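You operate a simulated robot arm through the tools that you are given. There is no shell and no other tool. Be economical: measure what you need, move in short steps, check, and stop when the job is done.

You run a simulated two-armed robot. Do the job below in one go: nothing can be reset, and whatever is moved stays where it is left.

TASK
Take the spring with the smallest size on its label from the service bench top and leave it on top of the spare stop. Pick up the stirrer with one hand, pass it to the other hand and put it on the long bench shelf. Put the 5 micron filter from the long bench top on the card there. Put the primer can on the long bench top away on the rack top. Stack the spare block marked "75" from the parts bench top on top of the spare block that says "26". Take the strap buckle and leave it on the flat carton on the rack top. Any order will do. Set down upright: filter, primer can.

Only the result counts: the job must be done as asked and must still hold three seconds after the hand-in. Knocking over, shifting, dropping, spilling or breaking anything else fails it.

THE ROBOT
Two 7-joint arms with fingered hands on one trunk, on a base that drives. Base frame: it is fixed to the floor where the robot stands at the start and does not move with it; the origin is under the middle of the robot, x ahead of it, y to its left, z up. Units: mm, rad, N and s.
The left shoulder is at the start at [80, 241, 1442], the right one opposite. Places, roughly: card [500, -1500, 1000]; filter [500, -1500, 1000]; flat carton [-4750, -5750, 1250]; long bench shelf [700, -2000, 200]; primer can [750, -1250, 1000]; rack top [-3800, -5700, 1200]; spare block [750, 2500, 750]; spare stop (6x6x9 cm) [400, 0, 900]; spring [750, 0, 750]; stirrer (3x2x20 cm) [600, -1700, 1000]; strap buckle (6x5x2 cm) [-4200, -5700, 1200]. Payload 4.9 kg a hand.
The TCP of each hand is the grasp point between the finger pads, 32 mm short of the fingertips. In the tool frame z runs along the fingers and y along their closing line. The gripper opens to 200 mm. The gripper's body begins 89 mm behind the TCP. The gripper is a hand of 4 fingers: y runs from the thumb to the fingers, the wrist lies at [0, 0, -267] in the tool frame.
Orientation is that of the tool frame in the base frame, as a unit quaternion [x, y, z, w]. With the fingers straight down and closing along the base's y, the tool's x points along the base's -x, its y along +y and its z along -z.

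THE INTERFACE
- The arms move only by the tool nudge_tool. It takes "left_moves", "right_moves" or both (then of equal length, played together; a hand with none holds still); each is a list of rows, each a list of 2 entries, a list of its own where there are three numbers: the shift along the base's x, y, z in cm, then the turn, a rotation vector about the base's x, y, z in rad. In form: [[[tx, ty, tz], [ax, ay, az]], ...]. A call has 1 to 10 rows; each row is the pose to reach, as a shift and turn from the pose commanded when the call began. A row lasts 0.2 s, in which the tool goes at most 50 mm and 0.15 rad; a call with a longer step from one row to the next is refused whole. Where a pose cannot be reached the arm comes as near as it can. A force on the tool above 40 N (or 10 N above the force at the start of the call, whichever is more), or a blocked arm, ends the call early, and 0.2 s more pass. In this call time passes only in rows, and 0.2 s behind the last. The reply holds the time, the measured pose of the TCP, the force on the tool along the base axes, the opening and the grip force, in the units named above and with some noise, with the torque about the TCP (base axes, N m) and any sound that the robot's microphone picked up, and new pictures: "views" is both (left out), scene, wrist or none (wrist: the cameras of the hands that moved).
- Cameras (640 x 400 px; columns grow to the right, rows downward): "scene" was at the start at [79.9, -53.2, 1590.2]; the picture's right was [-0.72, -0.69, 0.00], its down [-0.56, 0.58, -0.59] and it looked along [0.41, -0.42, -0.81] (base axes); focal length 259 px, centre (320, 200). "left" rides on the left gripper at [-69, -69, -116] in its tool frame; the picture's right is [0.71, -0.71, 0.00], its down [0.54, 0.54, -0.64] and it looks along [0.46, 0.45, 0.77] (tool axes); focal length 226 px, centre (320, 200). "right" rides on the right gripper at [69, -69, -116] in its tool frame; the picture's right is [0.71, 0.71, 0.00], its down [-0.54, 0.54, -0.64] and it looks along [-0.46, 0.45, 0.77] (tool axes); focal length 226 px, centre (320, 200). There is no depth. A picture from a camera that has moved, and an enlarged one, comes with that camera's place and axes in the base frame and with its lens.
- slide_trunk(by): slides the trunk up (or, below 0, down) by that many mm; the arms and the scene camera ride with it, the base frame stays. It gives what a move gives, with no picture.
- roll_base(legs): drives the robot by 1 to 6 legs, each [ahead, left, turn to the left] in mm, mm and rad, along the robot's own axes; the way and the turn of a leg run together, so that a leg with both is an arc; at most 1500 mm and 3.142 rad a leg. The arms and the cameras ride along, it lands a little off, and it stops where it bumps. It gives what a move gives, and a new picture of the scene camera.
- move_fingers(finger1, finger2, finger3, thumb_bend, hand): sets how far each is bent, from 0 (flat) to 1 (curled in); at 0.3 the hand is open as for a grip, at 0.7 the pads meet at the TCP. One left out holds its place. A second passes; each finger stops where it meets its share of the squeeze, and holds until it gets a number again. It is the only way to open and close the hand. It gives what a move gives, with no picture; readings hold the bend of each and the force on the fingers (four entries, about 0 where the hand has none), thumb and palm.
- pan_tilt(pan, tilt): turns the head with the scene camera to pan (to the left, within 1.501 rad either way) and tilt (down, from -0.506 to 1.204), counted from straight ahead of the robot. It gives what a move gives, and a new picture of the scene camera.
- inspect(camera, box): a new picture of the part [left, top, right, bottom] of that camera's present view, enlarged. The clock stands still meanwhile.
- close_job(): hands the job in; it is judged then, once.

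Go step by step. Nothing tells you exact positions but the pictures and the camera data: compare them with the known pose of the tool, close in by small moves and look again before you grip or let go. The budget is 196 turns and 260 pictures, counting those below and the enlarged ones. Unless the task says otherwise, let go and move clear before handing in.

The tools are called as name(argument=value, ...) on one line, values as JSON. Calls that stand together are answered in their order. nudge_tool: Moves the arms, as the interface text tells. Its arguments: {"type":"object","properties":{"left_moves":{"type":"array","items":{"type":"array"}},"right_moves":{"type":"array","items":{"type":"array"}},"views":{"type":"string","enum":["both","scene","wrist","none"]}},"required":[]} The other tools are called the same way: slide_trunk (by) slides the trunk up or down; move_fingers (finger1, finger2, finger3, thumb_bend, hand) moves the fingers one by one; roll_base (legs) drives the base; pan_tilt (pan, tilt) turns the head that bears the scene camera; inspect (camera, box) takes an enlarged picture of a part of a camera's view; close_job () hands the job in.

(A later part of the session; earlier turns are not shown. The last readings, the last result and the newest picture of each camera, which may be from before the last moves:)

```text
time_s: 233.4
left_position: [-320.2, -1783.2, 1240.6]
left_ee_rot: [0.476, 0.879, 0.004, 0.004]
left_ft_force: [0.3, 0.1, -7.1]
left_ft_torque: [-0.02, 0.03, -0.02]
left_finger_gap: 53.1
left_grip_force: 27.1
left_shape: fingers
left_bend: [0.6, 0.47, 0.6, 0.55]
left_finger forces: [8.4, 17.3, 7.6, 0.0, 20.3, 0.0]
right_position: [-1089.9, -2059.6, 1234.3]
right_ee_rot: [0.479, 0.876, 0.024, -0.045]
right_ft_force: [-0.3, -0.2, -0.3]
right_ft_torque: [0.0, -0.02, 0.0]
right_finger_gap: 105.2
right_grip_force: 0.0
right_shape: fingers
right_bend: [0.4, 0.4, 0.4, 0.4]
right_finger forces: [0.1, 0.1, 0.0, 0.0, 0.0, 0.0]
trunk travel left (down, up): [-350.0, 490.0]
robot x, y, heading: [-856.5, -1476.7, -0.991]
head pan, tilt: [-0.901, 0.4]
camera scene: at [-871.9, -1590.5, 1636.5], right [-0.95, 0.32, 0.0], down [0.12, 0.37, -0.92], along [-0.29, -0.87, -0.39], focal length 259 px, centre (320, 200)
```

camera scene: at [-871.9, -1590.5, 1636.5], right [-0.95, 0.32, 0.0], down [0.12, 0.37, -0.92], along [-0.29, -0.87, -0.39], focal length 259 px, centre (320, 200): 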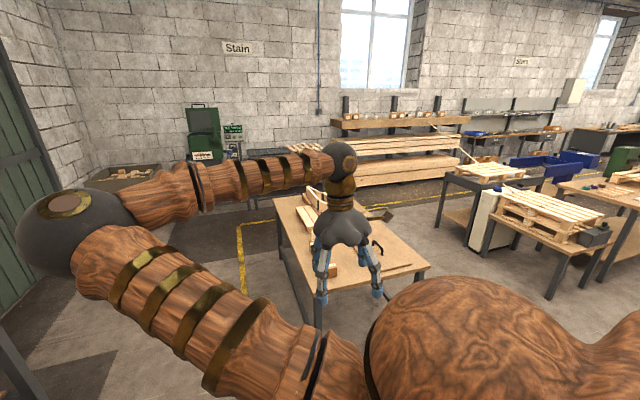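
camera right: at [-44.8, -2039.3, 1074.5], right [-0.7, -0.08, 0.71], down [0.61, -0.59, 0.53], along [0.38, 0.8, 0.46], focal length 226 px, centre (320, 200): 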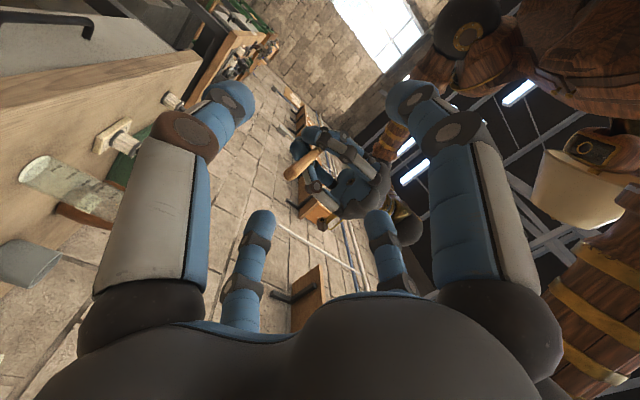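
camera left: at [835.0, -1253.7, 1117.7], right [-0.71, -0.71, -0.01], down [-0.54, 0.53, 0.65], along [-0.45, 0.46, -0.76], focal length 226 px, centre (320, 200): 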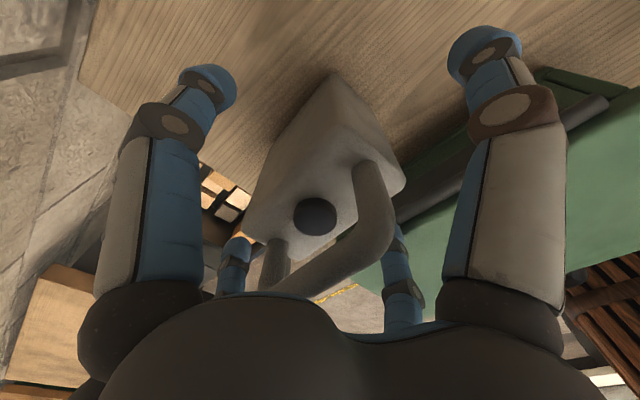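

The lumber rack at the far wall, with small items on its top shelf, matches the rack top. A table stands ahead, so I'll turn to face −y, sidestep left of it, and look.

roll_base(legs=[[0, 0, -0.577], [0, 330, 0]])

pan_tilt(pan=-0.15, tilt=0.5)

```text
time_s: 237.2
left_position: [-248.6, -2025.6, 1241.2]
left_ee_rot: [0.708, 0.707, 0.004, 0.005]
left_ft_force: [-0.2, -0.5, -6.6]
left_ft_torque: [0.02, 0.01, -0.01]
left_finger_gap: 53.1
left_grip_force: 26.7
left_shape: fingers
left_bend: [0.6, 0.47, 0.6, 0.55]
left_finger forces: [8.4, 16.9, 7.5, 0.1, 20.4, 0.1]
right_position: [-1044.4, -1836.2, 1233.1]
right_ee_rot: [0.709, 0.703, 0.036, -0.036]
right_ft_force: [-0.3, 0.1, -0.7]
right_ft_torque: [0.05, -0.01, 0.04]
right_finger_gap: 105.3
right_grip_force: 0.0
right_shape: fingers
right_bend: [0.4, 0.4, 0.4, 0.4]
right_finger forces: [0.0, 0.1, 0.0, 0.0, 0.1, 0.1]
trunk travel left (down, up): [-350.0, 490.0]
robot x, y, heading: [-532.5, -1475.1, -1.571]
head pan, tilt: [-0.901, 0.4]
camera scene: at [-605.3, -1564.0, 1636.4], right [-0.62, 0.78, 0.0], down [0.31, 0.24, -0.92], along [-0.72, -0.57, -0.39], focal length 259 px, centre (320, 200)
```

scene: 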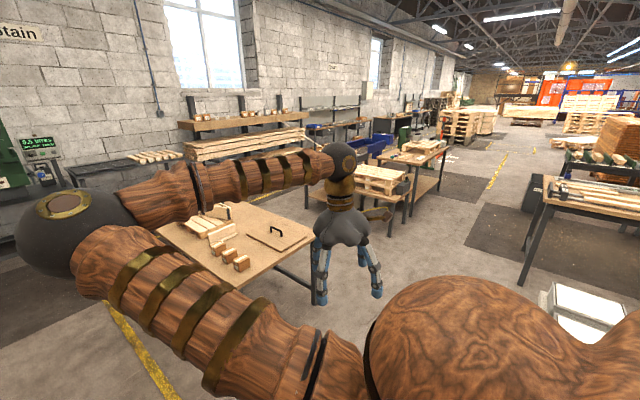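

```text
time_s: 238.3
left_position: [-247.4, -2026.1, 1239.5]
left_ee_rot: [0.708, 0.706, 0.003, 0.004]
left_ft_force: [0.6, 0.0, -6.8]
left_ft_torque: [-0.04, 0.02, 0.02]
left_finger_gap: 53.0
left_grip_force: 26.4
left_shape: fingers
left_bend: [0.6, 0.47, 0.6, 0.55]
left_finger forces: [8.4, 17.1, 7.5, 0.0, 20.1, 0.0]
right_position: [-1042.0, -1837.3, 1233.2]
right_ee_rot: [0.709, 0.704, 0.035, -0.037]
right_ft_force: [-0.7, 0.3, 0.4]
right_ft_torque: [0.02, 0.01, -0.02]
right_finger_gap: 105.2
right_grip_force: 0.1
right_shape: fingers
right_bend: [0.4, 0.4, 0.4, 0.4]
right_finger forces: [0.0, 0.1, 0.0, 0.0, 0.1, 0.0]
trunk travel left (down, up): [-350.0, 490.0]
robot x, y, heading: [-533.4, -1473.0, -1.569]
head pan, tilt: [-0.15, 0.499]
camera scene: at [-545.0, -1596.4, 1627.3], right [-0.99, 0.15, 0.0], down [0.07, 0.47, -0.88], along [-0.13, -0.87, -0.48], focal length 259 px, centre (320, 200)
```

scene: 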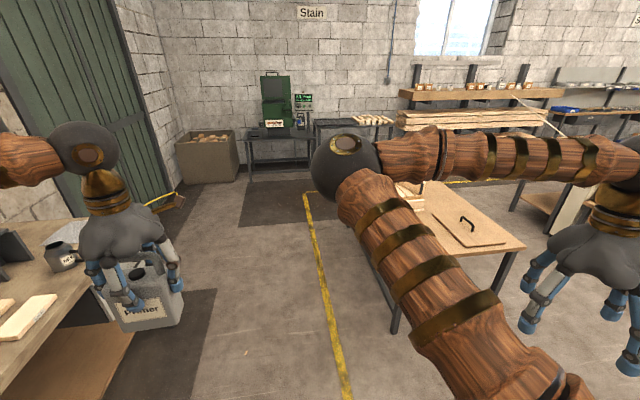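

The way ahead is clear. I'll drive forward 2.9 m, then look right along the rack.

roll_base(legs=[[1450, 0, 0], [1400, 0, 0]])

pan_tilt(pan=-1.2, tilt=0.35)

```text
time_s: 252.1
left_position: [-255.1, -4869.2, 1240.0]
left_ee_rot: [0.708, 0.706, 0.003, 0.004]
left_ft_force: [0.6, -0.7, -6.7]
left_ft_torque: [-0.02, 0.07, -0.03]
left_finger_gap: 53.1
left_grip_force: 26.5
left_shape: fingers
left_bend: [0.6, 0.47, 0.6, 0.55]
left_finger forces: [8.4, 17.2, 7.4, 0.0, 20.0, 0.0]
right_position: [-1049.7, -4679.8, 1233.3]
right_ee_rot: [0.71, 0.702, 0.036, -0.036]
right_ft_force: [-0.2, -0.3, -0.3]
right_ft_torque: [-0.02, -0.03, 0.01]
right_finger_gap: 105.3
right_grip_force: 0.0
right_shape: fingers
right_bend: [0.4, 0.4, 0.4, 0.4]
right_finger forces: [0.0, 0.0, 0.0, 0.0, 0.0, 0.1]
trunk travel left (down, up): [-350.0, 490.0]
robot x, y, heading: [-535.3, -4316.8, -1.576]
head pan, tilt: [-0.15, 0.499]
camera scene: at [-551.6, -4439.3, 1627.4], right [-0.99, 0.15, 0.0], down [0.07, 0.47, -0.88], along [-0.13, -0.87, -0.48], focal length 259 px, centre (320, 200)
```

scene: 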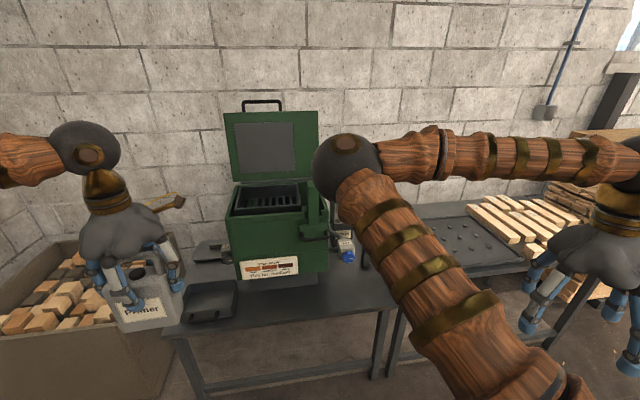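

```text
time_s: 253.3
left_position: [-254.6, -4869.8, 1239.8]
left_ee_rot: [0.708, 0.706, 0.002, 0.005]
left_ft_force: [0.1, 0.6, -6.8]
left_ft_torque: [0.01, 0.06, 0.05]
left_finger_gap: 53.1
left_grip_force: 26.9
left_shape: fingers
left_bend: [0.6, 0.47, 0.6, 0.55]
left_finger forces: [8.4, 17.1, 7.5, 0.0, 20.1, 0.1]
right_position: [-1051.4, -4679.7, 1234.3]
right_ee_rot: [0.709, 0.703, 0.036, -0.036]
right_ft_force: [0.4, 0.2, -0.1]
right_ft_torque: [0.0, 0.0, -0.04]
right_finger_gap: 105.2
right_grip_force: 0.0
right_shape: fingers
right_bend: [0.4, 0.4, 0.4, 0.4]
right_finger forces: [0.1, 0.1, 0.0, 0.1, 0.0, 0.0]
trunk travel left (down, up): [-350.0, 490.0]
robot x, y, heading: [-538.7, -4315.8, -1.574]
head pan, tilt: [-1.201, 0.351]
camera scene: at [-624.7, -4383.6, 1641.0], right [-0.36, 0.93, 0.0], down [0.32, 0.12, -0.94], along [-0.88, -0.34, -0.34], focal length 259 px, centre (320, 200)
```

scene: 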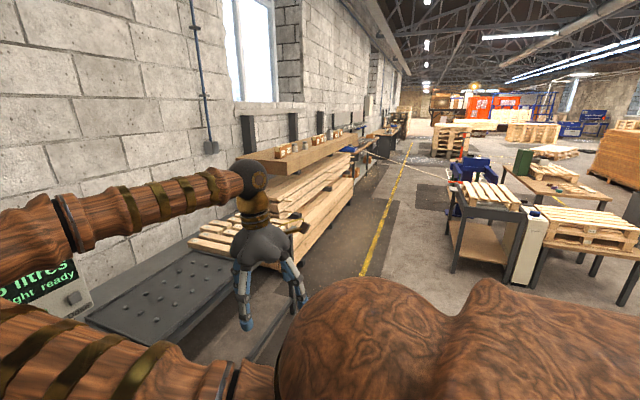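

inspect(camera="scene", box=[240, 110, 520, 290])

```text
2.22 times, centred on (380, 200) of scene
camera zoom: at [-624.7, -4383.6, 1641.0], right [-0.36, 0.93, 0.0], down [0.32, 0.12, -0.94], along [-0.88, -0.34, -0.34], focal length 575 px, centre (187, 200)
```

zoom: 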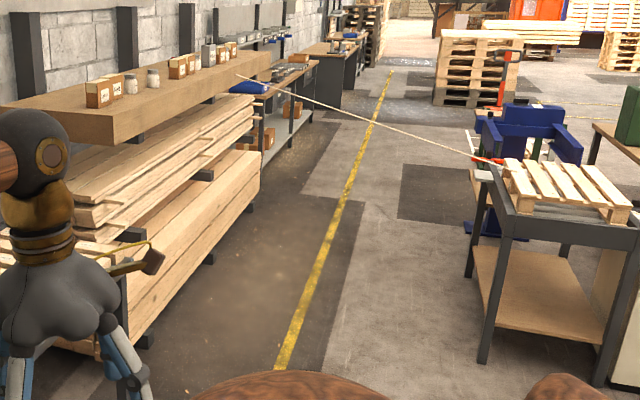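

A rope or strap seems to run from the rack top at about (−4142, −5399) across to a table at (−3833, −4011), so I must stay on this side of it. The rack top is at z≈1100. I'll strafe along to x≈−3200 and look at the rack.

roll_base(legs=[[100, -1300, 0.003], [0, -1350, 0]])

pan_tilt(pan=-0.6, tilt=0.4)

inspect(camera="scene", box=[80, 60, 340, 240])

```text
time_s: 266.3
left_position: [-2914.0, -4963.5, 1239.6]
left_ee_rot: [0.706, 0.708, 0.003, 0.004]
left_ft_force: [0.0, 0.6, -7.0]
left_ft_torque: [0.01, 0.04, -0.05]
left_finger_gap: 53.2
left_grip_force: 26.0
left_shape: fingers
left_bend: [0.6, 0.47, 0.6, 0.55]
left_finger forces: [8.5, 16.9, 7.5, 0.0, 20.0, 0.1]
right_position: [-3708.9, -4774.8, 1234.1]
right_ee_rot: [0.709, 0.703, 0.035, -0.036]
right_ft_force: [-0.1, -0.4, 0.7]
right_ft_torque: [-0.04, -0.03, 0.01]
right_finger_gap: 105.0
right_grip_force: 0.1
right_shape: fingers
right_bend: [0.4, 0.4, 0.4, 0.4]
right_finger forces: [0.0, 0.1, 0.0, 0.0, 0.0, 0.0]
trunk travel left (down, up): [-350.0, 490.0]
robot x, y, heading: [-3198.8, -4413.2, -1.573]
head pan, tilt: [-1.201, 0.351]
camera scene: at [-3285.2, -4477.6, 1641.1], right [-0.36, 0.93, 0.0], down [0.32, 0.13, -0.94], along [-0.88, -0.34, -0.34], focal length 259 px, centre (320, 200)
```

scene: 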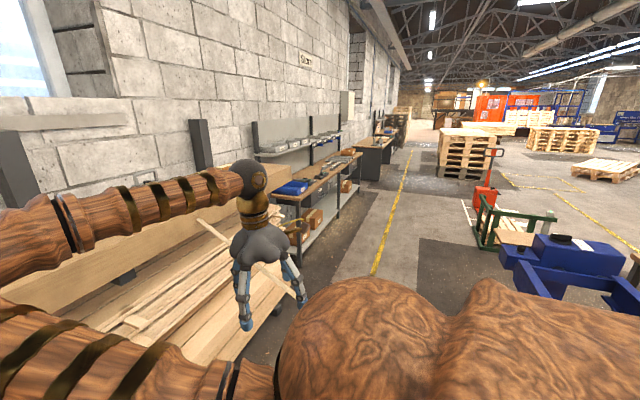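

```text
time_s: 267.3
left_position: [-2915.4, -4963.6, 1239.6]
left_ee_rot: [0.707, 0.707, 0.004, 0.004]
left_ft_force: [-0.2, -0.2, -6.5]
left_ft_torque: [0.0, 0.05, 0.01]
left_finger_gap: 53.0
left_grip_force: 25.9
left_shape: fingers
left_bend: [0.6, 0.47, 0.6, 0.55]
left_finger forces: [8.3, 16.9, 7.5, 0.0, 20.1, 0.1]
right_position: [-3709.5, -4775.6, 1233.7]
right_ee_rot: [0.709, 0.703, 0.035, -0.036]
right_ft_force: [0.2, 0.2, 0.4]
right_ft_torque: [0.03, 0.02, -0.01]
right_finger_gap: 105.1
right_grip_force: 0.0
right_shape: fingers
right_bend: [0.4, 0.4, 0.4, 0.4]
right_finger forces: [0.0, 0.0, 0.1, 0.0, 0.0, 0.1]
trunk travel left (down, up): [-350.0, 490.0]
robot x, y, heading: [-3194.9, -4412.5, -1.563]
head pan, tilt: [-0.6, 0.4]
camera scene: at [-3251.0, -4520.2, 1636.5], right [-0.83, 0.56, 0.0], down [0.22, 0.32, -0.92], along [-0.52, -0.76, -0.39], focal length 259 px, centre (320, 200)
```

scene: 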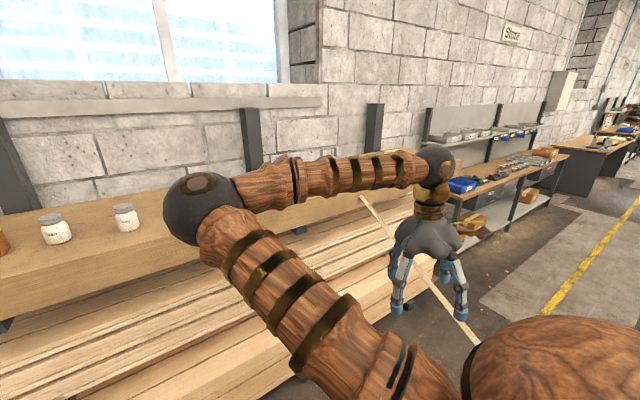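

```text
2.22 times, centred on (210, 150) of scene
camera zoom: at [-3251.0, -4520.2, 1636.5], right [-0.83, 0.56, 0.0], down [0.22, 0.32, -0.92], along [-0.52, -0.76, -0.39], focal length 575 px, centre (564, 311)
```

zoom: 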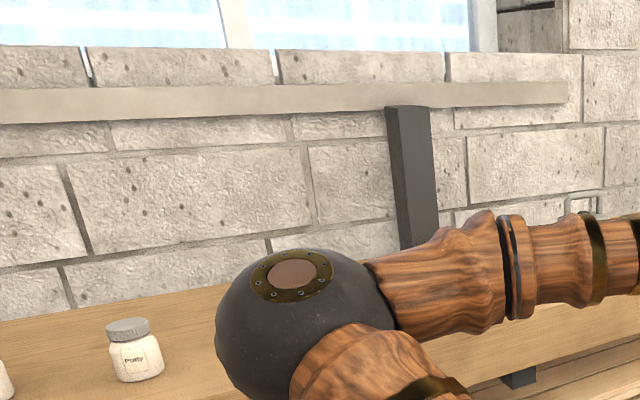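

The rope lies about 0.8 m to my right. Now I'll look straight ahead at the shelf to find a free spot for the can.

pan_tilt(pan=0.05, tilt=0.5)

```text
time_s: 268.3
left_position: [-2916.0, -4963.6, 1240.3]
left_ee_rot: [0.707, 0.707, 0.003, 0.005]
left_ft_force: [-0.8, 0.2, -7.4]
left_ft_torque: [0.0, 0.02, -0.03]
left_finger_gap: 52.7
left_grip_force: 26.9
left_shape: fingers
left_bend: [0.6, 0.47, 0.6, 0.55]
left_finger forces: [8.4, 16.9, 7.5, 0.0, 20.1, 0.0]
right_position: [-3709.5, -4774.3, 1234.5]
right_ee_rot: [0.708, 0.704, 0.036, -0.037]
right_ft_force: [-0.5, -0.5, -0.5]
right_ft_torque: [0.0, 0.02, -0.01]
right_finger_gap: 105.3
right_grip_force: 0.2
right_shape: fingers
right_bend: [0.4, 0.4, 0.4, 0.4]
right_finger forces: [0.0, 0.1, 0.0, 0.0, 0.0, 0.1]
trunk travel left (down, up): [-350.0, 490.0]
robot x, y, heading: [-3195.1, -4414.7, -1.572]
head pan, tilt: [0.051, 0.499]
camera scene: at [-3194.3, -4534.6, 1627.3], right [-1.0, -0.05, 0.0], down [-0.02, 0.48, -0.88], along [0.05, -0.88, -0.48], focal length 259 px, centre (320, 200)
```

scene: 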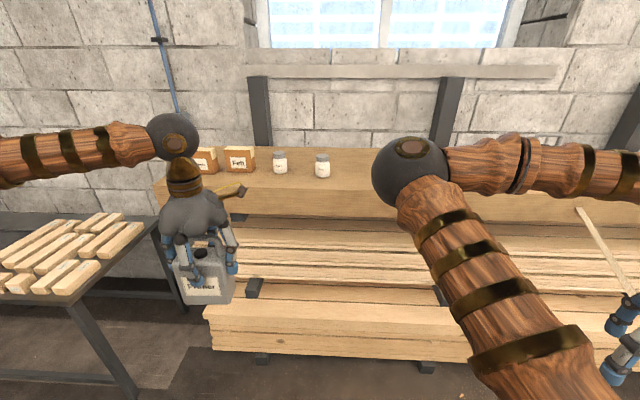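

There is free shelf space to the right of the "Putty" jars, around x −3330. I'll raise the trunk for clearance, tuck the right hand in, and move closer.

slide_trunk(by=160)

nudge_tool(right_moves=[[[4, 0, 0], [0, 0, 0]], [[8, 0, 0], [0, 0, 0]], [[12, 0, 0], [0, 0, 0]], [[16, 0, 0], [0, 0, 0]]], views="none")

roll_base(legs=[[480, -170, 0]])

pan_tilt(pan=0.15, tilt=0.7)

```text
time_s: 270.2
left_position: [-2914.8, -4963.3, 1400.6]
left_ee_rot: [0.707, 0.707, 0.003, 0.004]
left_ft_force: [0.2, 0.1, -8.0]
left_ft_torque: [-0.01, 0.03, 0.0]
left_finger_gap: 52.9
left_grip_force: 27.1
left_shape: fingers
left_bend: [0.6, 0.47, 0.6, 0.55]
left_finger forces: [8.4, 16.9, 7.5, 0.0, 19.9, 0.0]
right_position: [-3710.6, -4774.7, 1393.6]
right_ee_rot: [0.709, 0.703, 0.035, -0.036]
right_ft_force: [-1.0, -1.1, 0.1]
right_ft_torque: [0.0, 0.01, -0.01]
right_finger_gap: 105.2
right_grip_force: 0.1
right_shape: fingers
right_bend: [0.4, 0.4, 0.4, 0.4]
right_finger forces: [0.0, 0.0, 0.0, 0.0, 0.1, 0.0]
trunk travel left (down, up): [-510.0, 330.0]
robot x, y, heading: [-3196.0, -4412.5, -1.571]
head pan, tilt: [0.051, 0.499]
```

```text
time_s: 271.2
left_position: [-2912.2, -4963.1, 1398.9]
left_ee_rot: [0.707, 0.707, 0.002, 0.004]
left_ft_force: [0.5, 0.0, -6.5]
left_ft_torque: [-0.01, 0.07, 0.02]
left_finger_gap: 53.0
left_grip_force: 26.3
left_shape: fingers
left_bend: [0.6, 0.47, 0.6, 0.55]
left_finger forces: [8.3, 17.1, 7.5, 0.0, 20.1, 0.0]
right_position: [-3545.5, -4774.6, 1393.5]
right_ee_rot: [0.708, 0.704, 0.034, -0.037]
right_ft_force: [1.0, 0.0, 1.0]
right_ft_torque: [-0.05, 0.08, -0.03]
right_finger_gap: 104.9
right_grip_force: 0.1
right_shape: fingers
right_bend: [0.4, 0.4, 0.4, 0.4]
right_finger forces: [0.0, 0.0, 0.0, 0.0, 0.1, 0.0]
trunk travel left (down, up): [-510.0, 330.0]
robot x, y, heading: [-3198.4, -4413.8, -1.567]
head pan, tilt: [0.051, 0.499]
```

```text
time_s: 274.1
left_position: [-3086.4, -5435.1, 1401.7]
left_ee_rot: [0.709, 0.705, 0.002, 0.004]
left_ft_force: [0.1, 1.1, -7.7]
left_ft_torque: [0.01, 0.06, -0.02]
left_finger_gap: 52.7
left_grip_force: 26.7
left_shape: fingers
left_bend: [0.6, 0.47, 0.6, 0.55]
left_finger forces: [8.4, 17.1, 7.6, 0.0, 20.1, 0.0]
right_position: [-3720.8, -5243.9, 1393.9]
right_ee_rot: [0.71, 0.702, 0.034, -0.035]
right_ft_force: [-0.9, 0.1, 0.4]
right_ft_torque: [-0.01, 0.01, 0.01]
right_finger_gap: 105.2
right_grip_force: 0.1
right_shape: fingers
right_bend: [0.4, 0.4, 0.4, 0.4]
right_finger forces: [0.1, 0.1, 0.0, 0.0, 0.1, 0.1]
trunk travel left (down, up): [-510.0, 330.0]
robot x, y, heading: [-3370.8, -4883.9, -1.579]
head pan, tilt: [0.051, 0.499]
camera scene: at [-3363.7, -5004.5, 1787.5], right [-1.0, -0.05, 0.0], down [-0.02, 0.48, -0.88], along [0.04, -0.88, -0.48], focal length 259 px, centre (320, 200)
```

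scene: 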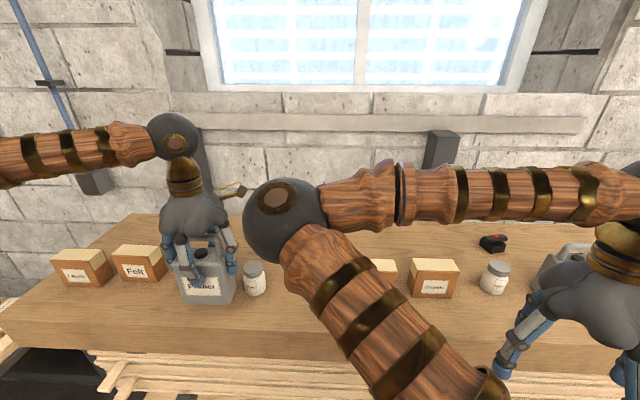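

```text
time_s: 274.9
left_position: [-3088.3, -5436.3, 1400.0]
left_ee_rot: [0.709, 0.705, 0.003, 0.005]
left_ft_force: [-0.5, 0.3, -6.7]
left_ft_torque: [-0.02, 0.07, 0.0]
left_finger_gap: 53.2
left_grip_force: 26.4
left_shape: fingers
left_bend: [0.6, 0.47, 0.6, 0.55]
left_finger forces: [8.4, 17.0, 7.5, 0.1, 20.1, 0.1]
right_position: [-3720.4, -5245.8, 1391.2]
right_ee_rot: [0.711, 0.702, 0.035, -0.036]
right_ft_force: [0.7, -0.3, -0.8]
right_ft_torque: [-0.01, 0.0, 0.0]
right_finger_gap: 105.2
right_grip_force: 0.1
right_shape: fingers
right_bend: [0.4, 0.4, 0.4, 0.4]
right_finger forces: [0.0, 0.0, 0.1, 0.0, 0.0, 0.0]
trunk travel left (down, up): [-510.0, 330.0]
robot x, y, heading: [-3367.4, -4881.0, -1.57]
head pan, tilt: [0.15, 0.7]
camera scene: at [-3356.3, -4999.8, 1769.7], right [-0.99, -0.15, 0.0], down [-0.09, 0.64, -0.77], along [0.11, -0.76, -0.64], focal length 259 px, centre (320, 200)
```

scene: 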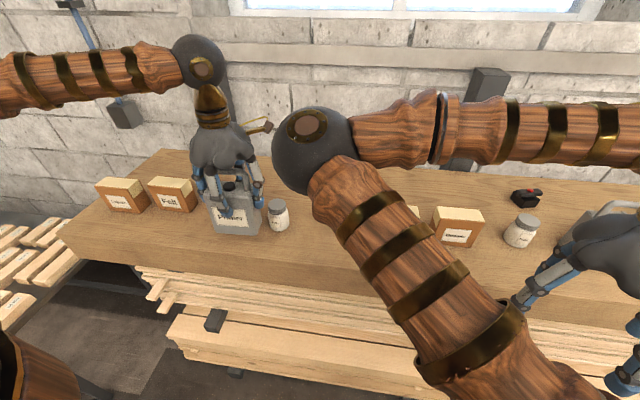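

The shelf top is at z≈1195. A free spot lies at about (−3315, −5530), right of the jar. My right elbow is in the way, so I'll move the right arm aside first and lift the can higher.

nudge_tool(right_moves=[[[-4, 2, 0], [0, 0, 0]], [[-8, 4, 0], [0, 0, 0]], [[-12, 6, 0], [0, 0, 0]], [[-16, 8, 0], [0, 0, 0]], [[-20, 10, 0], [0, 0, 0]], [[-23, 13, 0], [0, 0, 0]]], left_moves=[[[0, 0, 2], [0, 0, 0]], [[0, 0, 4], [0, 0, 0]], [[0, 0, 6], [0, 0, 0]], [[0, 0, 7], [0, 0, 0]], [[-2, -1, 7], [0, 0, 0]], [[-5, -2, 7], [0, 0, 0]]], views="scene")

```text
time_s: 276.2
left_position: [-3143.3, -5458.0, 1470.1]
left_ee_rot: [0.709, 0.705, 0.005, 0.006]
left_ft_force: [-1.2, -0.1, -7.2]
left_ft_torque: [0.01, 0.0, 0.01]
left_finger_gap: 53.0
left_grip_force: 26.9
left_shape: fingers
left_bend: [0.6, 0.47, 0.6, 0.55]
left_finger forces: [8.5, 16.9, 7.6, 0.1, 20.1, 0.0]
right_position: [-3956.1, -5116.5, 1389.5]
right_ee_rot: [0.71, 0.703, 0.037, -0.036]
right_ft_force: [-1.6, -1.1, -0.2]
right_ft_torque: [0.03, -0.07, 0.04]
right_finger_gap: 105.3
right_grip_force: 0.0
right_shape: fingers
right_bend: [0.4, 0.4, 0.4, 0.4]
right_finger forces: [0.0, 0.0, 0.0, 0.1, 0.0, 0.0]
trunk travel left (down, up): [-510.0, 330.0]
robot x, y, heading: [-3364.0, -4882.8, -1.576]
head pan, tilt: [0.15, 0.7]
camera scene: at [-3363.1, -5001.1, 1769.5], right [-0.99, -0.15, 0.0], down [-0.09, 0.64, -0.76], along [0.11, -0.76, -0.64], focal length 259 px, centre (320, 200)
```

scene: 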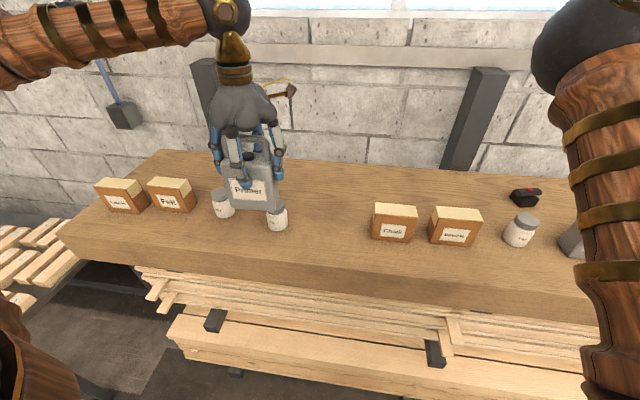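

There's a clear 26 cm gap between the jar and the "Chalk" box, centred at x≈−3314. I'll move the can over it and lower.

nudge_tool(left_moves=[[[-4, -2, 0], [0, 0, 0]], [[-8, -4, 0], [0, 0, 0]], [[-12, -6, 0], [0, 0, 0]], [[-16, -8.5, 0], [0, 0, 0]], [[-17.1, -10.2, -2], [0, 0, 0]], [[-17.1, -10.2, -6], [0, 0, 0]], [[-17.1, -10.2, -9.5], [0, 0, 0]], [[-17.1, -10.2, -12.5], [0, 0, 0]]], views="scene")

inspect(camera="scene", box=[240, 120, 420, 260])

```text
time_s: 278.1
left_position: [-3310.7, -5559.6, 1344.0]
left_ee_rot: [0.709, 0.705, 0.005, 0.005]
left_ft_force: [0.5, -0.4, -7.2]
left_ft_torque: [0.01, 0.05, -0.01]
left_finger_gap: 52.9
left_grip_force: 26.5
left_shape: fingers
left_bend: [0.6, 0.47, 0.6, 0.55]
left_finger forces: [8.6, 16.9, 7.6, 0.1, 20.0, 0.0]
right_position: [-3951.3, -5115.9, 1391.6]
right_ee_rot: [0.71, 0.702, 0.036, -0.037]
right_ft_force: [0.4, -0.5, -0.4]
right_ft_torque: [0.03, -0.05, -0.01]
right_finger_gap: 105.2
right_grip_force: 0.0
right_shape: fingers
right_bend: [0.4, 0.4, 0.4, 0.4]
right_finger forces: [0.0, 0.0, 0.0, 0.0, 0.0, 0.0]
trunk travel left (down, up): [-510.0, 330.0]
robot x, y, heading: [-3365.0, -4887.5, -1.576]
head pan, tilt: [0.15, 0.7]
camera scene: at [-3357.6, -5001.9, 1769.5], right [-0.99, -0.15, 0.0], down [-0.09, 0.64, -0.76], along [0.11, -0.76, -0.65], focal length 259 px, centre (320, 200)
```

scene: 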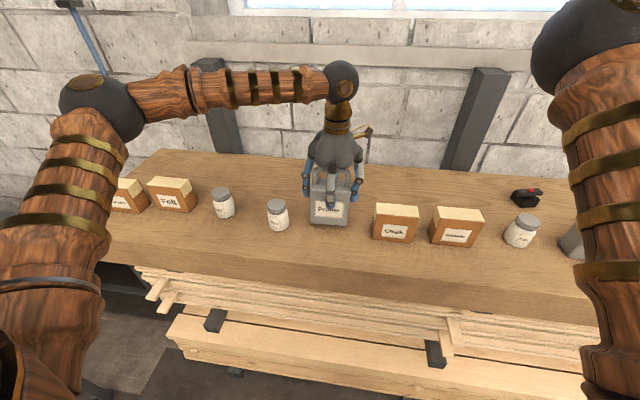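

```text
2.86 times, centred on (330, 190) of scene
camera zoom: at [-3357.6, -5001.9, 1769.5], right [-0.99, -0.15, 0.0], down [-0.09, 0.64, -0.76], along [0.11, -0.76, -0.65], focal length 739 px, centre (291, 229)
```

zoom: 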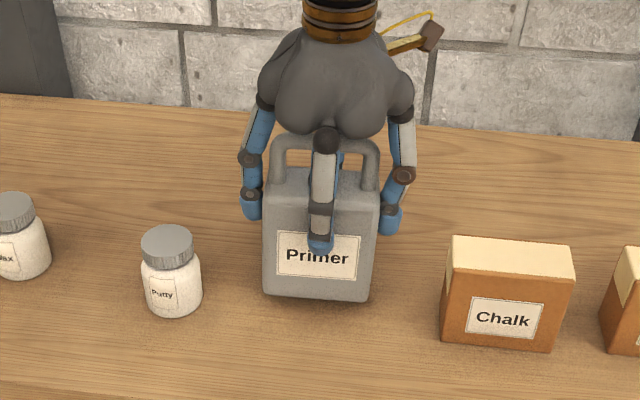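

nudge_tool(left_moves=[[[0, 0, -0.8], [0, 0, 0]], [[0, 0, -1.5], [0, 0, 0]]], views="none")

nudge_tool(left_moves=[[[0, 0, -0.3], [0, 0, 0]], [[0, 0, -0.6], [0, 0, 0]]], views="none")

nudge_tool(left_moves=[[[0, 0, -0.2], [0, 0, 0]], [[0, 0, -0.4], [0, 0, 0]]], views="none")

```text
time_s: 278.6
left_position: [-3307.8, -5558.2, 1328.2]
left_ee_rot: [0.709, 0.705, 0.004, 0.004]
left_ft_force: [-0.2, -0.3, -6.8]
left_ft_torque: [0.02, 0.06, 0.01]
left_finger_gap: 52.8
left_grip_force: 26.7
left_shape: fingers
left_bend: [0.6, 0.47, 0.6, 0.55]
left_finger forces: [8.5, 16.8, 7.6, 0.1, 20.0, 0.1]
right_position: [-3950.0, -5116.7, 1392.2]
right_ee_rot: [0.711, 0.702, 0.036, -0.037]
right_ft_force: [0.4, 0.4, 0.9]
right_ft_torque: [0.0, -0.02, -0.01]
right_finger_gap: 105.3
right_grip_force: 0.1
right_shape: fingers
right_bend: [0.4, 0.4, 0.4, 0.4]
right_finger forces: [0.0, 0.0, 0.1, 0.0, 0.0, 0.0]
trunk travel left (down, up): [-510.0, 330.0]
robot x, y, heading: [-3365.5, -4884.1, -1.57]
head pan, tilt: [0.15, 0.7]
```

```text
time_s: 279.2
left_position: [-3309.4, -5559.8, 1323.4]
left_ee_rot: [0.709, 0.705, 0.003, 0.004]
left_ft_force: [1.0, 0.8, -4.4]
left_ft_torque: [0.04, 0.09, -0.04]
left_finger_gap: 52.6
left_grip_force: 26.6
left_shape: fingers
left_bend: [0.6, 0.47, 0.6, 0.55]
left_finger forces: [8.3, 17.4, 7.7, 0.0, 20.0, 0.0]
right_position: [-3950.5, -5117.2, 1391.2]
right_ee_rot: [0.711, 0.702, 0.036, -0.037]
right_ft_force: [0.0, 0.7, -0.3]
right_ft_torque: [0.02, -0.01, 0.02]
right_finger_gap: 105.2
right_grip_force: 0.1
right_shape: fingers
right_bend: [0.4, 0.4, 0.4, 0.4]
right_finger forces: [0.1, 0.1, 0.0, 0.1, 0.0, 0.0]
trunk travel left (down, up): [-510.0, 330.0]
robot x, y, heading: [-3365.8, -4886.7, -1.572]
head pan, tilt: [0.15, 0.7]
```

```text
time_s: 279.9
left_position: [-3309.2, -5558.6, 1323.2]
left_ee_rot: [0.709, 0.705, 0.002, 0.006]
left_ft_force: [2.8, -4.0, 14.9]
left_ft_torque: [0.05, 0.69, 0.07]
left_finger_gap: 52.5
left_grip_force: 31.0
left_shape: fingers
left_bend: [0.6, 0.47, 0.6, 0.55]
left_finger forces: [9.5, 22.6, 8.4, 0.0, 21.5, 0.0]
right_position: [-3950.7, -5114.4, 1393.4]
right_ee_rot: [0.71, 0.702, 0.035, -0.037]
right_ft_force: [0.2, -0.5, -0.8]
right_ft_torque: [0.0, 0.03, 0.01]
right_finger_gap: 105.4
right_grip_force: 0.0
right_shape: fingers
right_bend: [0.4, 0.4, 0.4, 0.4]
right_finger forces: [0.1, 0.0, 0.0, 0.0, 0.1, 0.0]
trunk travel left (down, up): [-510.0, 330.0]
robot x, y, heading: [-3367.4, -4883.5, -1.571]
head pan, tilt: [0.15, 0.7]
```

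The can is down. I'll open all fingers moderately and rise straight up.

move_fingers(hand="left", finger1=0.45, finger2=0.36, finger3=0.45, thumb_bend=0.38)

nudge_tool(left_moves=[[[0, 0, 4], [0, 0, 0]], [[0, 0, 8.5], [0, 0, 0]], [[0, 0, 13], [0, 0, 0]], [[0, 0, 17.5], [0, 0, 0]], [[0, 3, 21], [0, 0, 0]], [[0, 7, 22], [0, 0, 0]], [[0, 11.5, 22], [0, 0, 0]], [[2, 16, 22], [0, 0, 0]], [[5, 20, 22], [0, 0, 0]]], views="none")

pan_tilt(pan=-0.5, tilt=0.6)

```text
time_s: 280.9
left_position: [-3310.1, -5557.9, 1319.7]
left_ee_rot: [0.709, 0.705, 0.003, 0.004]
left_ft_force: [0.6, -0.5, 0.4]
left_ft_torque: [-0.02, 0.05, 0.02]
left_finger_gap: 100.4
left_grip_force: 0.5
left_shape: fingers
left_bend: [0.45, 0.36, 0.45, 0.38]
left_finger forces: [0.0, 0.7, 0.0, 0.0, 0.0, 0.0]
right_position: [-3951.2, -5115.5, 1392.7]
right_ee_rot: [0.71, 0.702, 0.034, -0.036]
right_ft_force: [-0.2, 0.8, 0.1]
right_ft_torque: [-0.01, 0.04, 0.0]
right_finger_gap: 105.2
right_grip_force: 0.0
right_shape: fingers
right_bend: [0.4, 0.4, 0.4, 0.4]
right_finger forces: [0.0, 0.0, 0.0, 0.0, 0.0, 0.0]
trunk travel left (down, up): [-510.0, 330.0]
robot x, y, heading: [-3367.0, -4885.8, -1.57]
head pan, tilt: [0.15, 0.7]
```

```text
time_s: 282.9
left_position: [-3255.0, -5355.4, 1540.6]
left_ee_rot: [0.709, 0.705, 0.001, 0.004]
left_ft_force: [0.6, 0.1, -1.1]
left_ft_torque: [-0.02, 0.01, -0.01]
left_finger_gap: 100.6
left_grip_force: 0.0
left_shape: fingers
left_bend: [0.45, 0.36, 0.45, 0.38]
left_finger forces: [0.0, 0.0, 0.0, 0.0, 0.0, 0.0]
right_position: [-3948.5, -5112.4, 1393.4]
right_ee_rot: [0.71, 0.702, 0.034, -0.036]
right_ft_force: [0.0, -0.3, 0.4]
right_ft_torque: [-0.06, 0.04, 0.02]
right_finger_gap: 105.4
right_grip_force: 0.1
right_shape: fingers
right_bend: [0.4, 0.4, 0.4, 0.4]
right_finger forces: [0.0, 0.0, 0.0, 0.0, 0.0, 0.0]
trunk travel left (down, up): [-510.0, 330.0]
robot x, y, heading: [-3365.9, -4882.8, -1.575]
head pan, tilt: [0.15, 0.7]
```

```text
time_s: 283.9
left_position: [-3259.5, -5359.6, 1540.1]
left_ee_rot: [0.709, 0.705, 0.004, 0.005]
left_ft_force: [0.6, -0.1, 0.0]
left_ft_torque: [0.03, 0.0, 0.0]
left_finger_gap: 100.7
left_grip_force: 0.1
left_shape: fingers
left_bend: [0.45, 0.36, 0.45, 0.38]
left_finger forces: [0.0, 0.0, 0.0, 0.0, 0.0, 0.0]
right_position: [-3952.4, -5115.4, 1391.0]
right_ee_rot: [0.71, 0.702, 0.036, -0.036]
right_ft_force: [0.5, -0.7, 0.0]
right_ft_torque: [-0.01, 0.01, -0.01]
right_finger_gap: 105.3
right_grip_force: 0.1
right_shape: fingers
right_bend: [0.4, 0.4, 0.4, 0.4]
right_finger forces: [0.0, 0.1, 0.0, 0.1, 0.0, 0.0]
trunk travel left (down, up): [-510.0, 330.0]
robot x, y, heading: [-3370.5, -4880.5, -1.571]
head pan, tilt: [-0.499, 0.6]
camera scene: at [-3413.0, -4993.7, 1778.2], right [-0.88, 0.48, 0.0], down [0.27, 0.5, -0.82], along [-0.4, -0.72, -0.57], focal length 259 px, centre (320, 200)
```

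scene: 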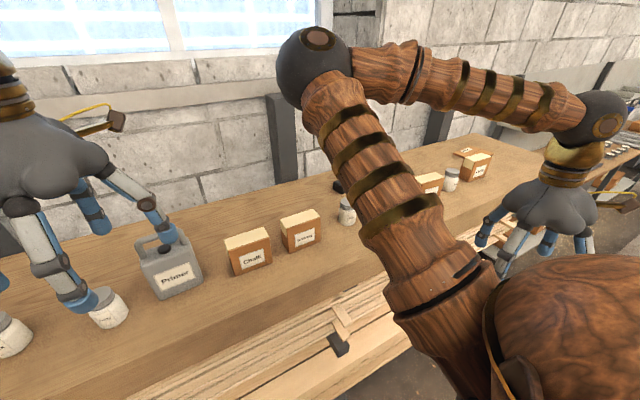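

The primer can stands upright on the rack. Let me look with the right wrist camera for the buckle, the carton and the rope.

inspect(camera="right", box=[0, 0, 640, 400])

inspect(camera="scene", box=[400, 120, 560, 260])

```text
1.00 times, centred on (320, 200) of right (not enlarged: the box is as wide or as high as the picture)
camera zoom: at [-4019.2, -5057.2, 1514.1], right [0.72, 0.69, 0.07], down [0.53, -0.61, 0.58], along [0.45, -0.38, -0.81], focal length 226 px, centre (320, 200)
```

zoom: 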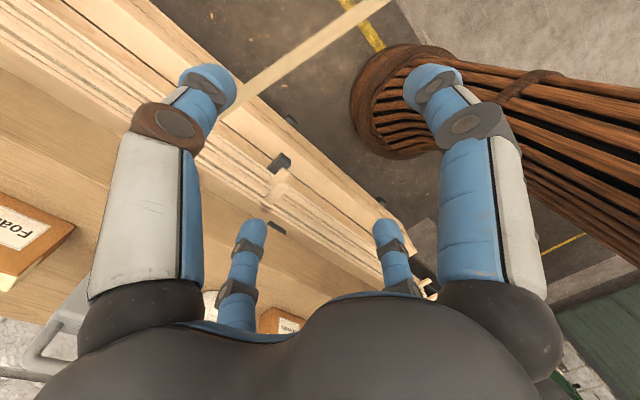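

```text
2.86 times, centred on (480, 190) of scene
camera zoom: at [-3413.0, -4993.7, 1778.2], right [-0.88, 0.48, 0.0], down [0.27, 0.5, -0.82], along [-0.4, -0.72, -0.57], focal length 739 px, centre (-137, 229)
```

zoom: 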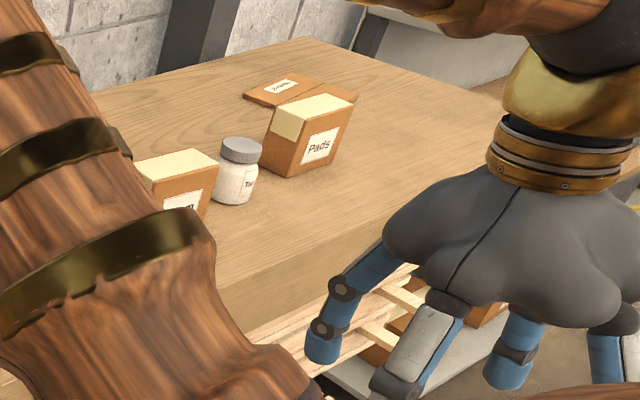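

The flat carton is behind the "Pads" box at about (−4734, −5737), beyond a long wooden slat that sticks out of the rack across the aisle. A small black and red item near (−3958, −5786) is likely the buckle. I must drive around the tables to the other side of the slat, so I'll back out first.

roll_base(legs=[[-480, 0, 0], [0, 970, 0], [-1300, 0, 0], [-1150, 0, 0]])

pan_tilt(pan=-1.3, tilt=0.5)

```text
time_s: 303.0
left_position: [-2244.7, -2426.6, 1539.8]
left_ee_rot: [0.713, 0.701, 0.002, 0.005]
left_ft_force: [-0.3, 0.2, 0.6]
left_ft_torque: [0.0, -0.01, -0.02]
left_finger_gap: 100.6
left_grip_force: 0.1
left_shape: fingers
left_bend: [0.45, 0.36, 0.45, 0.38]
left_finger forces: [0.0, 0.0, 0.0, 0.0, 0.0, 0.0]
right_position: [-2936.0, -2176.2, 1391.8]
right_ee_rot: [0.714, 0.699, 0.036, -0.037]
right_ft_force: [-0.8, -0.8, -0.2]
right_ft_torque: [0.03, -0.04, -0.01]
right_finger_gap: 105.4
right_grip_force: 0.1
right_shape: fingers
right_bend: [0.4, 0.4, 0.4, 0.4]
right_finger forces: [0.1, 0.1, 0.0, 0.0, 0.0, 0.0]
trunk travel left (down, up): [-510.0, 330.0]
robot x, y, heading: [-2355.8, -1946.0, -1.584]
head pan, tilt: [-0.499, 0.6]
camera scene: at [-2394.5, -2059.3, 1778.2], right [-0.87, 0.49, 0.0], down [0.28, 0.49, -0.82], along [-0.41, -0.72, -0.57], focal length 259 px, centre (320, 200)
```

scene: 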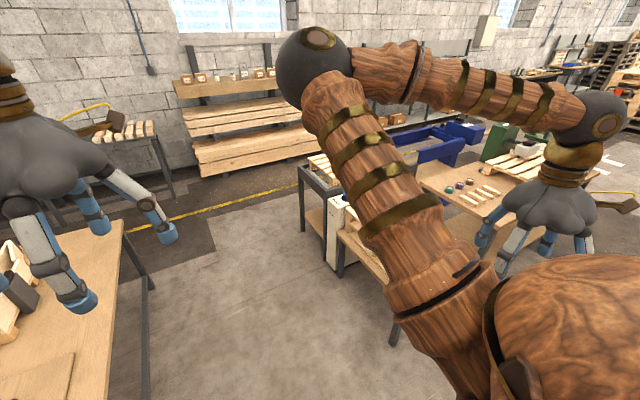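

```text
time_s: 304.2
left_position: [-2245.5, -2426.3, 1539.4]
left_ee_rot: [0.713, 0.701, 0.002, 0.004]
left_ft_force: [0.3, 0.5, 0.0]
left_ft_torque: [0.0, 0.02, -0.01]
left_finger_gap: 100.7
left_grip_force: 0.1
left_shape: fingers
left_bend: [0.45, 0.36, 0.45, 0.38]
left_finger forces: [0.1, 0.0, 0.0, 0.0, 0.1, 0.1]
right_position: [-2934.7, -2174.0, 1391.2]
right_ee_rot: [0.714, 0.698, 0.036, -0.037]
right_ft_force: [0.3, 0.5, -0.1]
right_ft_torque: [-0.01, 0.01, 0.04]
right_finger_gap: 105.1
right_grip_force: 0.1
right_shape: fingers
right_bend: [0.4, 0.4, 0.4, 0.4]
right_finger forces: [0.1, 0.0, 0.1, 0.1, 0.0, 0.1]
trunk travel left (down, up): [-510.0, 330.0]
robot x, y, heading: [-2351.0, -1950.1, -1.584]
head pan, tilt: [-1.3, 0.499]
camera scene: at [-2439.0, -2004.4, 1787.4], right [-0.25, 0.97, 0.0], down [0.46, 0.12, -0.88], along [-0.85, -0.22, -0.48], focal length 259 px, centre (320, 200)
```

scene: 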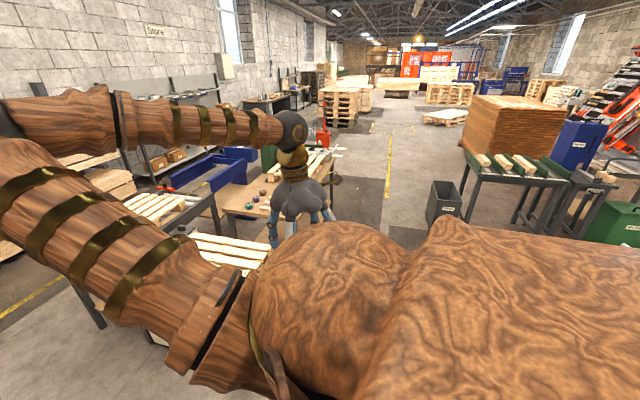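

From here I can see the aisle is open along y≈−1950, and beyond the green cart there's a gap at x≈−7450. I'll drive along and down to the rack corridor on the far side.

roll_base(legs=[[0, -1400, 0.013], [0, -1400, 0], [0, -1400, 0], [0, -880, 0], [1250, 0, 0], [1250, 0, 0]])

pan_tilt(pan=1.2, tilt=0.5)

```text
time_s: 333.4
left_position: [-7321.9, -3454.6, 1538.7]
left_ee_rot: [0.707, 0.707, 0.005, 0.004]
left_ft_force: [-0.1, -0.5, -0.4]
left_ft_torque: [0.11, 0.0, 0.01]
left_finger_gap: 100.2
left_grip_force: 0.1
left_shape: fingers
left_bend: [0.45, 0.36, 0.45, 0.38]
left_finger forces: [0.1, 0.0, 0.0, 0.0, 0.0, 0.0]
right_position: [-8016.8, -3214.7, 1390.3]
right_ee_rot: [0.709, 0.704, 0.037, -0.038]
right_ft_force: [0.6, -0.3, -1.2]
right_ft_torque: [0.12, -0.02, 0.02]
right_finger_gap: 105.1
right_grip_force: 0.0
right_shape: fingers
right_bend: [0.4, 0.4, 0.4, 0.4]
right_finger forces: [0.1, 0.1, 0.0, 0.1, 0.0, 0.1]
trunk travel left (down, up): [-510.0, 330.0]
robot x, y, heading: [-7436.8, -2977.6, -1.568]
head pan, tilt: [-1.3, 0.499]
stopped in leg 5: the robot was blocked; the commanded pose is now the measured one
camera scene: at [-7523.8, -3038.4, 1787.1], right [-0.27, 0.96, 0.0], down [0.46, 0.13, -0.88], along [-0.85, -0.23, -0.48], focal length 259 px, centre (320, 200)
```

scene: 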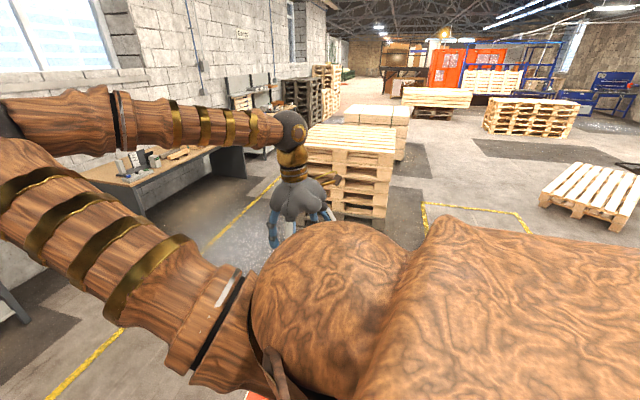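

```text
time_s: 335.6
left_position: [-7322.4, -3450.1, 1539.1]
left_ee_rot: [0.707, 0.707, 0.004, 0.005]
left_ft_force: [0.2, -0.1, -0.2]
left_ft_torque: [0.02, 0.02, -0.02]
left_finger_gap: 100.4
left_grip_force: 0.0
left_shape: fingers
left_bend: [0.45, 0.36, 0.45, 0.38]
left_finger forces: [0.1, 0.1, 0.0, 0.0, 0.0, 0.0]
right_position: [-8016.9, -3209.4, 1391.4]
right_ee_rot: [0.709, 0.704, 0.035, -0.036]
right_ft_force: [-1.4, -0.8, -0.1]
right_ft_torque: [-0.02, -0.02, 0.0]
right_finger_gap: 105.3
right_grip_force: 0.1
right_shape: fingers
right_bend: [0.4, 0.4, 0.4, 0.4]
right_finger forces: [0.1, 0.0, 0.1, 0.0, 0.0, 0.0]
trunk travel left (down, up): [-510.0, 330.0]
robot x, y, heading: [-7433.0, -2978.8, -1.573]
head pan, tilt: [1.201, 0.499]
camera scene: at [-7351.3, -3040.4, 1787.4], right [-0.36, -0.93, 0.0], down [-0.45, 0.17, -0.88], along [0.82, -0.32, -0.48], focal length 259 px, centre (320, 200)
```

scene: 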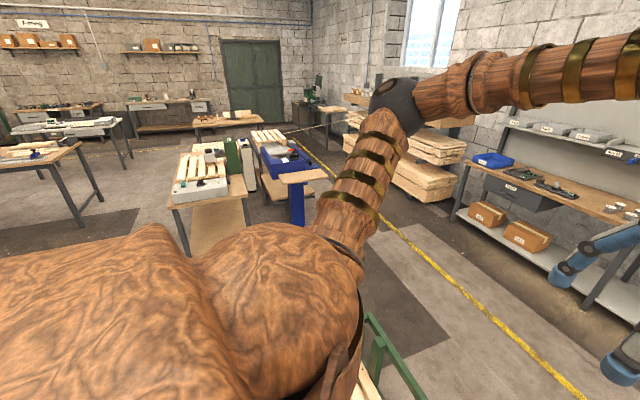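

I met the green cart. The gap between it and the blue machine, around x −5690, is wide, so I'll go back a touch, through there, and up to the rack beyond the slat.

roll_base(legs=[[-150, 0, 0], [0, 1450, 0], [0, 300, 0], [1300, 0, 0], [330, 0, 0], [0, 1150, 0]])

pan_tilt(pan=0.35, tilt=0.5)

```text
time_s: 340.2
left_position: [-6708.4, -3286.6, 1537.9]
left_ee_rot: [0.698, 0.716, 0.008, 0.006]
left_ft_force: [-0.7, -1.6, -0.7]
left_ft_torque: [0.13, -0.1, -0.03]
left_finger_gap: 100.5
left_grip_force: 0.0
left_shape: fingers
left_bend: [0.45, 0.36, 0.45, 0.38]
left_finger forces: [0.1, 0.1, 0.0, 0.0, 0.0, 0.1]
right_position: [-7408.4, -3063.8, 1385.3]
right_ee_rot: [0.7, 0.712, 0.04, -0.036]
right_ft_force: [-1.2, -1.9, -1.3]
right_ft_torque: [0.15, -0.11, -0.02]
right_finger_gap: 105.4
right_grip_force: 0.0
right_shape: fingers
right_bend: [0.4, 0.4, 0.4, 0.4]
right_finger forces: [0.0, 0.0, 0.0, 0.0, 0.0, 0.0]
trunk travel left (down, up): [-510.0, 330.0]
robot x, y, heading: [-6821.5, -2804.8, -1.542]
head pan, tilt: [1.201, 0.499]
stopped in leg 2: the robot was blocked; the commanded pose is now the measured one
camera scene: at [-6749.7, -2879.3, 1787.4], right [-0.33, -0.94, -0.01], down [-0.44, 0.17, -0.88], along [0.83, -0.29, -0.47], focal length 259 px, centre (320, 200)
```

scene: 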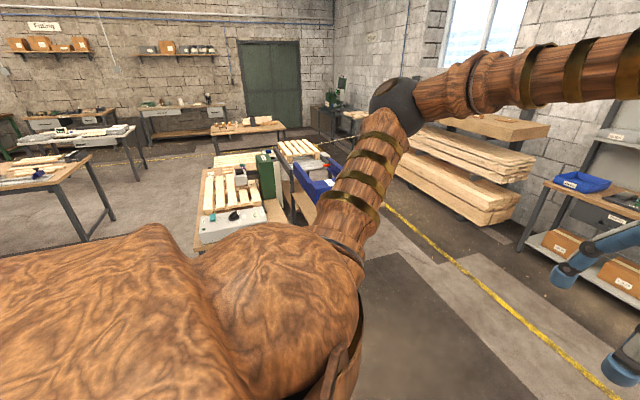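

```text
time_s: 341.4
left_position: [-6701.8, -3275.3, 1541.2]
left_ee_rot: [0.698, 0.716, 0.003, 0.008]
left_ft_force: [-0.6, 0.0, 0.6]
left_ft_torque: [-0.03, -0.1, -0.02]
left_finger_gap: 100.3
left_grip_force: 0.2
left_shape: fingers
left_bend: [0.45, 0.36, 0.45, 0.38]
left_finger forces: [0.0, 0.1, 0.0, 0.0, 0.1, 0.0]
right_position: [-7402.1, -3053.7, 1390.8]
right_ee_rot: [0.7, 0.712, 0.036, -0.036]
right_ft_force: [-0.8, 0.0, -1.0]
right_ft_torque: [-0.04, -0.07, 0.0]
right_finger_gap: 105.4
right_grip_force: 0.0
right_shape: fingers
right_bend: [0.4, 0.4, 0.4, 0.4]
right_finger forces: [0.0, 0.0, 0.0, 0.1, 0.0, 0.1]
trunk travel left (down, up): [-510.0, 330.0]
robot x, y, heading: [-6821.9, -2802.2, -1.542]
head pan, tilt: [0.351, 0.499]
camera scene: at [-6794.3, -2920.6, 1787.7], right [-0.93, -0.37, 0.0], down [-0.17, 0.44, -0.88], along [0.33, -0.82, -0.48], focal length 259 px, centre (320, 200)
```

scene: 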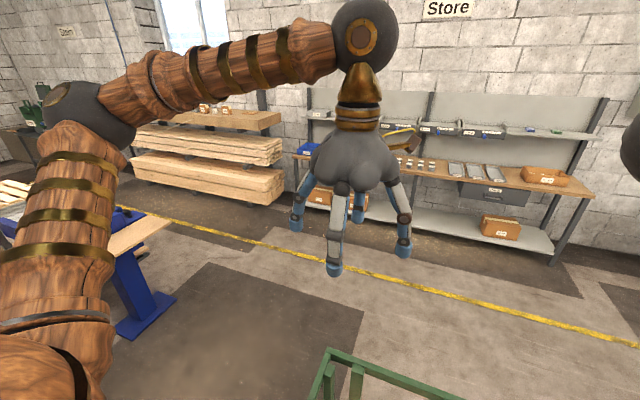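

The cart's corner is catching the base. I'll back up more, pass at x≈−5950, then go up to the corridor.

roll_base(legs=[[-400, 0, 0], [0, 870, -0.029], [1000, 0, 0], [1000, 0, 0], [0, 1430, 0]])

```text
time_s: 364.4
left_position: [-4444.4, -4881.9, 1541.1]
left_ee_rot: [0.708, 0.706, 0.004, 0.005]
left_ft_force: [-0.8, 0.3, 0.9]
left_ft_torque: [-0.01, -0.01, 0.03]
left_finger_gap: 100.3
left_grip_force: 0.0
left_shape: fingers
left_bend: [0.45, 0.36, 0.45, 0.38]
left_finger forces: [0.1, 0.1, 0.0, 0.1, 0.0, 0.1]
right_position: [-5139.3, -4640.5, 1391.5]
right_ee_rot: [0.71, 0.702, 0.035, -0.036]
right_ft_force: [-0.4, 0.2, -0.8]
right_ft_torque: [-0.01, -0.01, -0.03]
right_finger_gap: 104.8
right_grip_force: 0.0
right_shape: fingers
right_bend: [0.4, 0.4, 0.4, 0.4]
right_finger forces: [0.0, 0.0, 0.0, 0.0, 0.0, 0.1]
trunk travel left (down, up): [-510.0, 330.0]
robot x, y, heading: [-4554.2, -4409.3, -1.573]
head pan, tilt: [0.351, 0.499]
camera scene: at [-4525.8, -4524.2, 1787.4], right [-0.94, -0.34, 0.0], down [-0.16, 0.45, -0.88], along [0.3, -0.82, -0.48], focal length 259 px, centre (320, 200)
```

scene: 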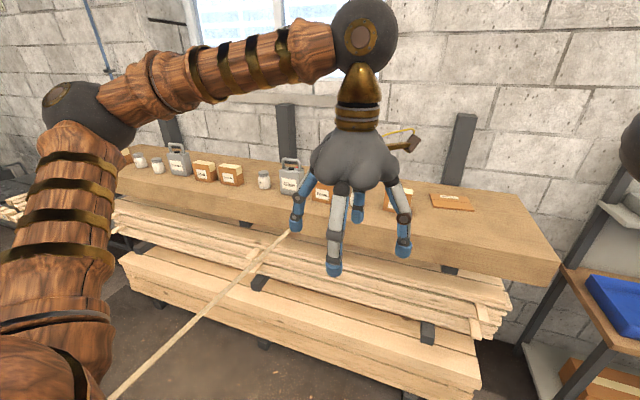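

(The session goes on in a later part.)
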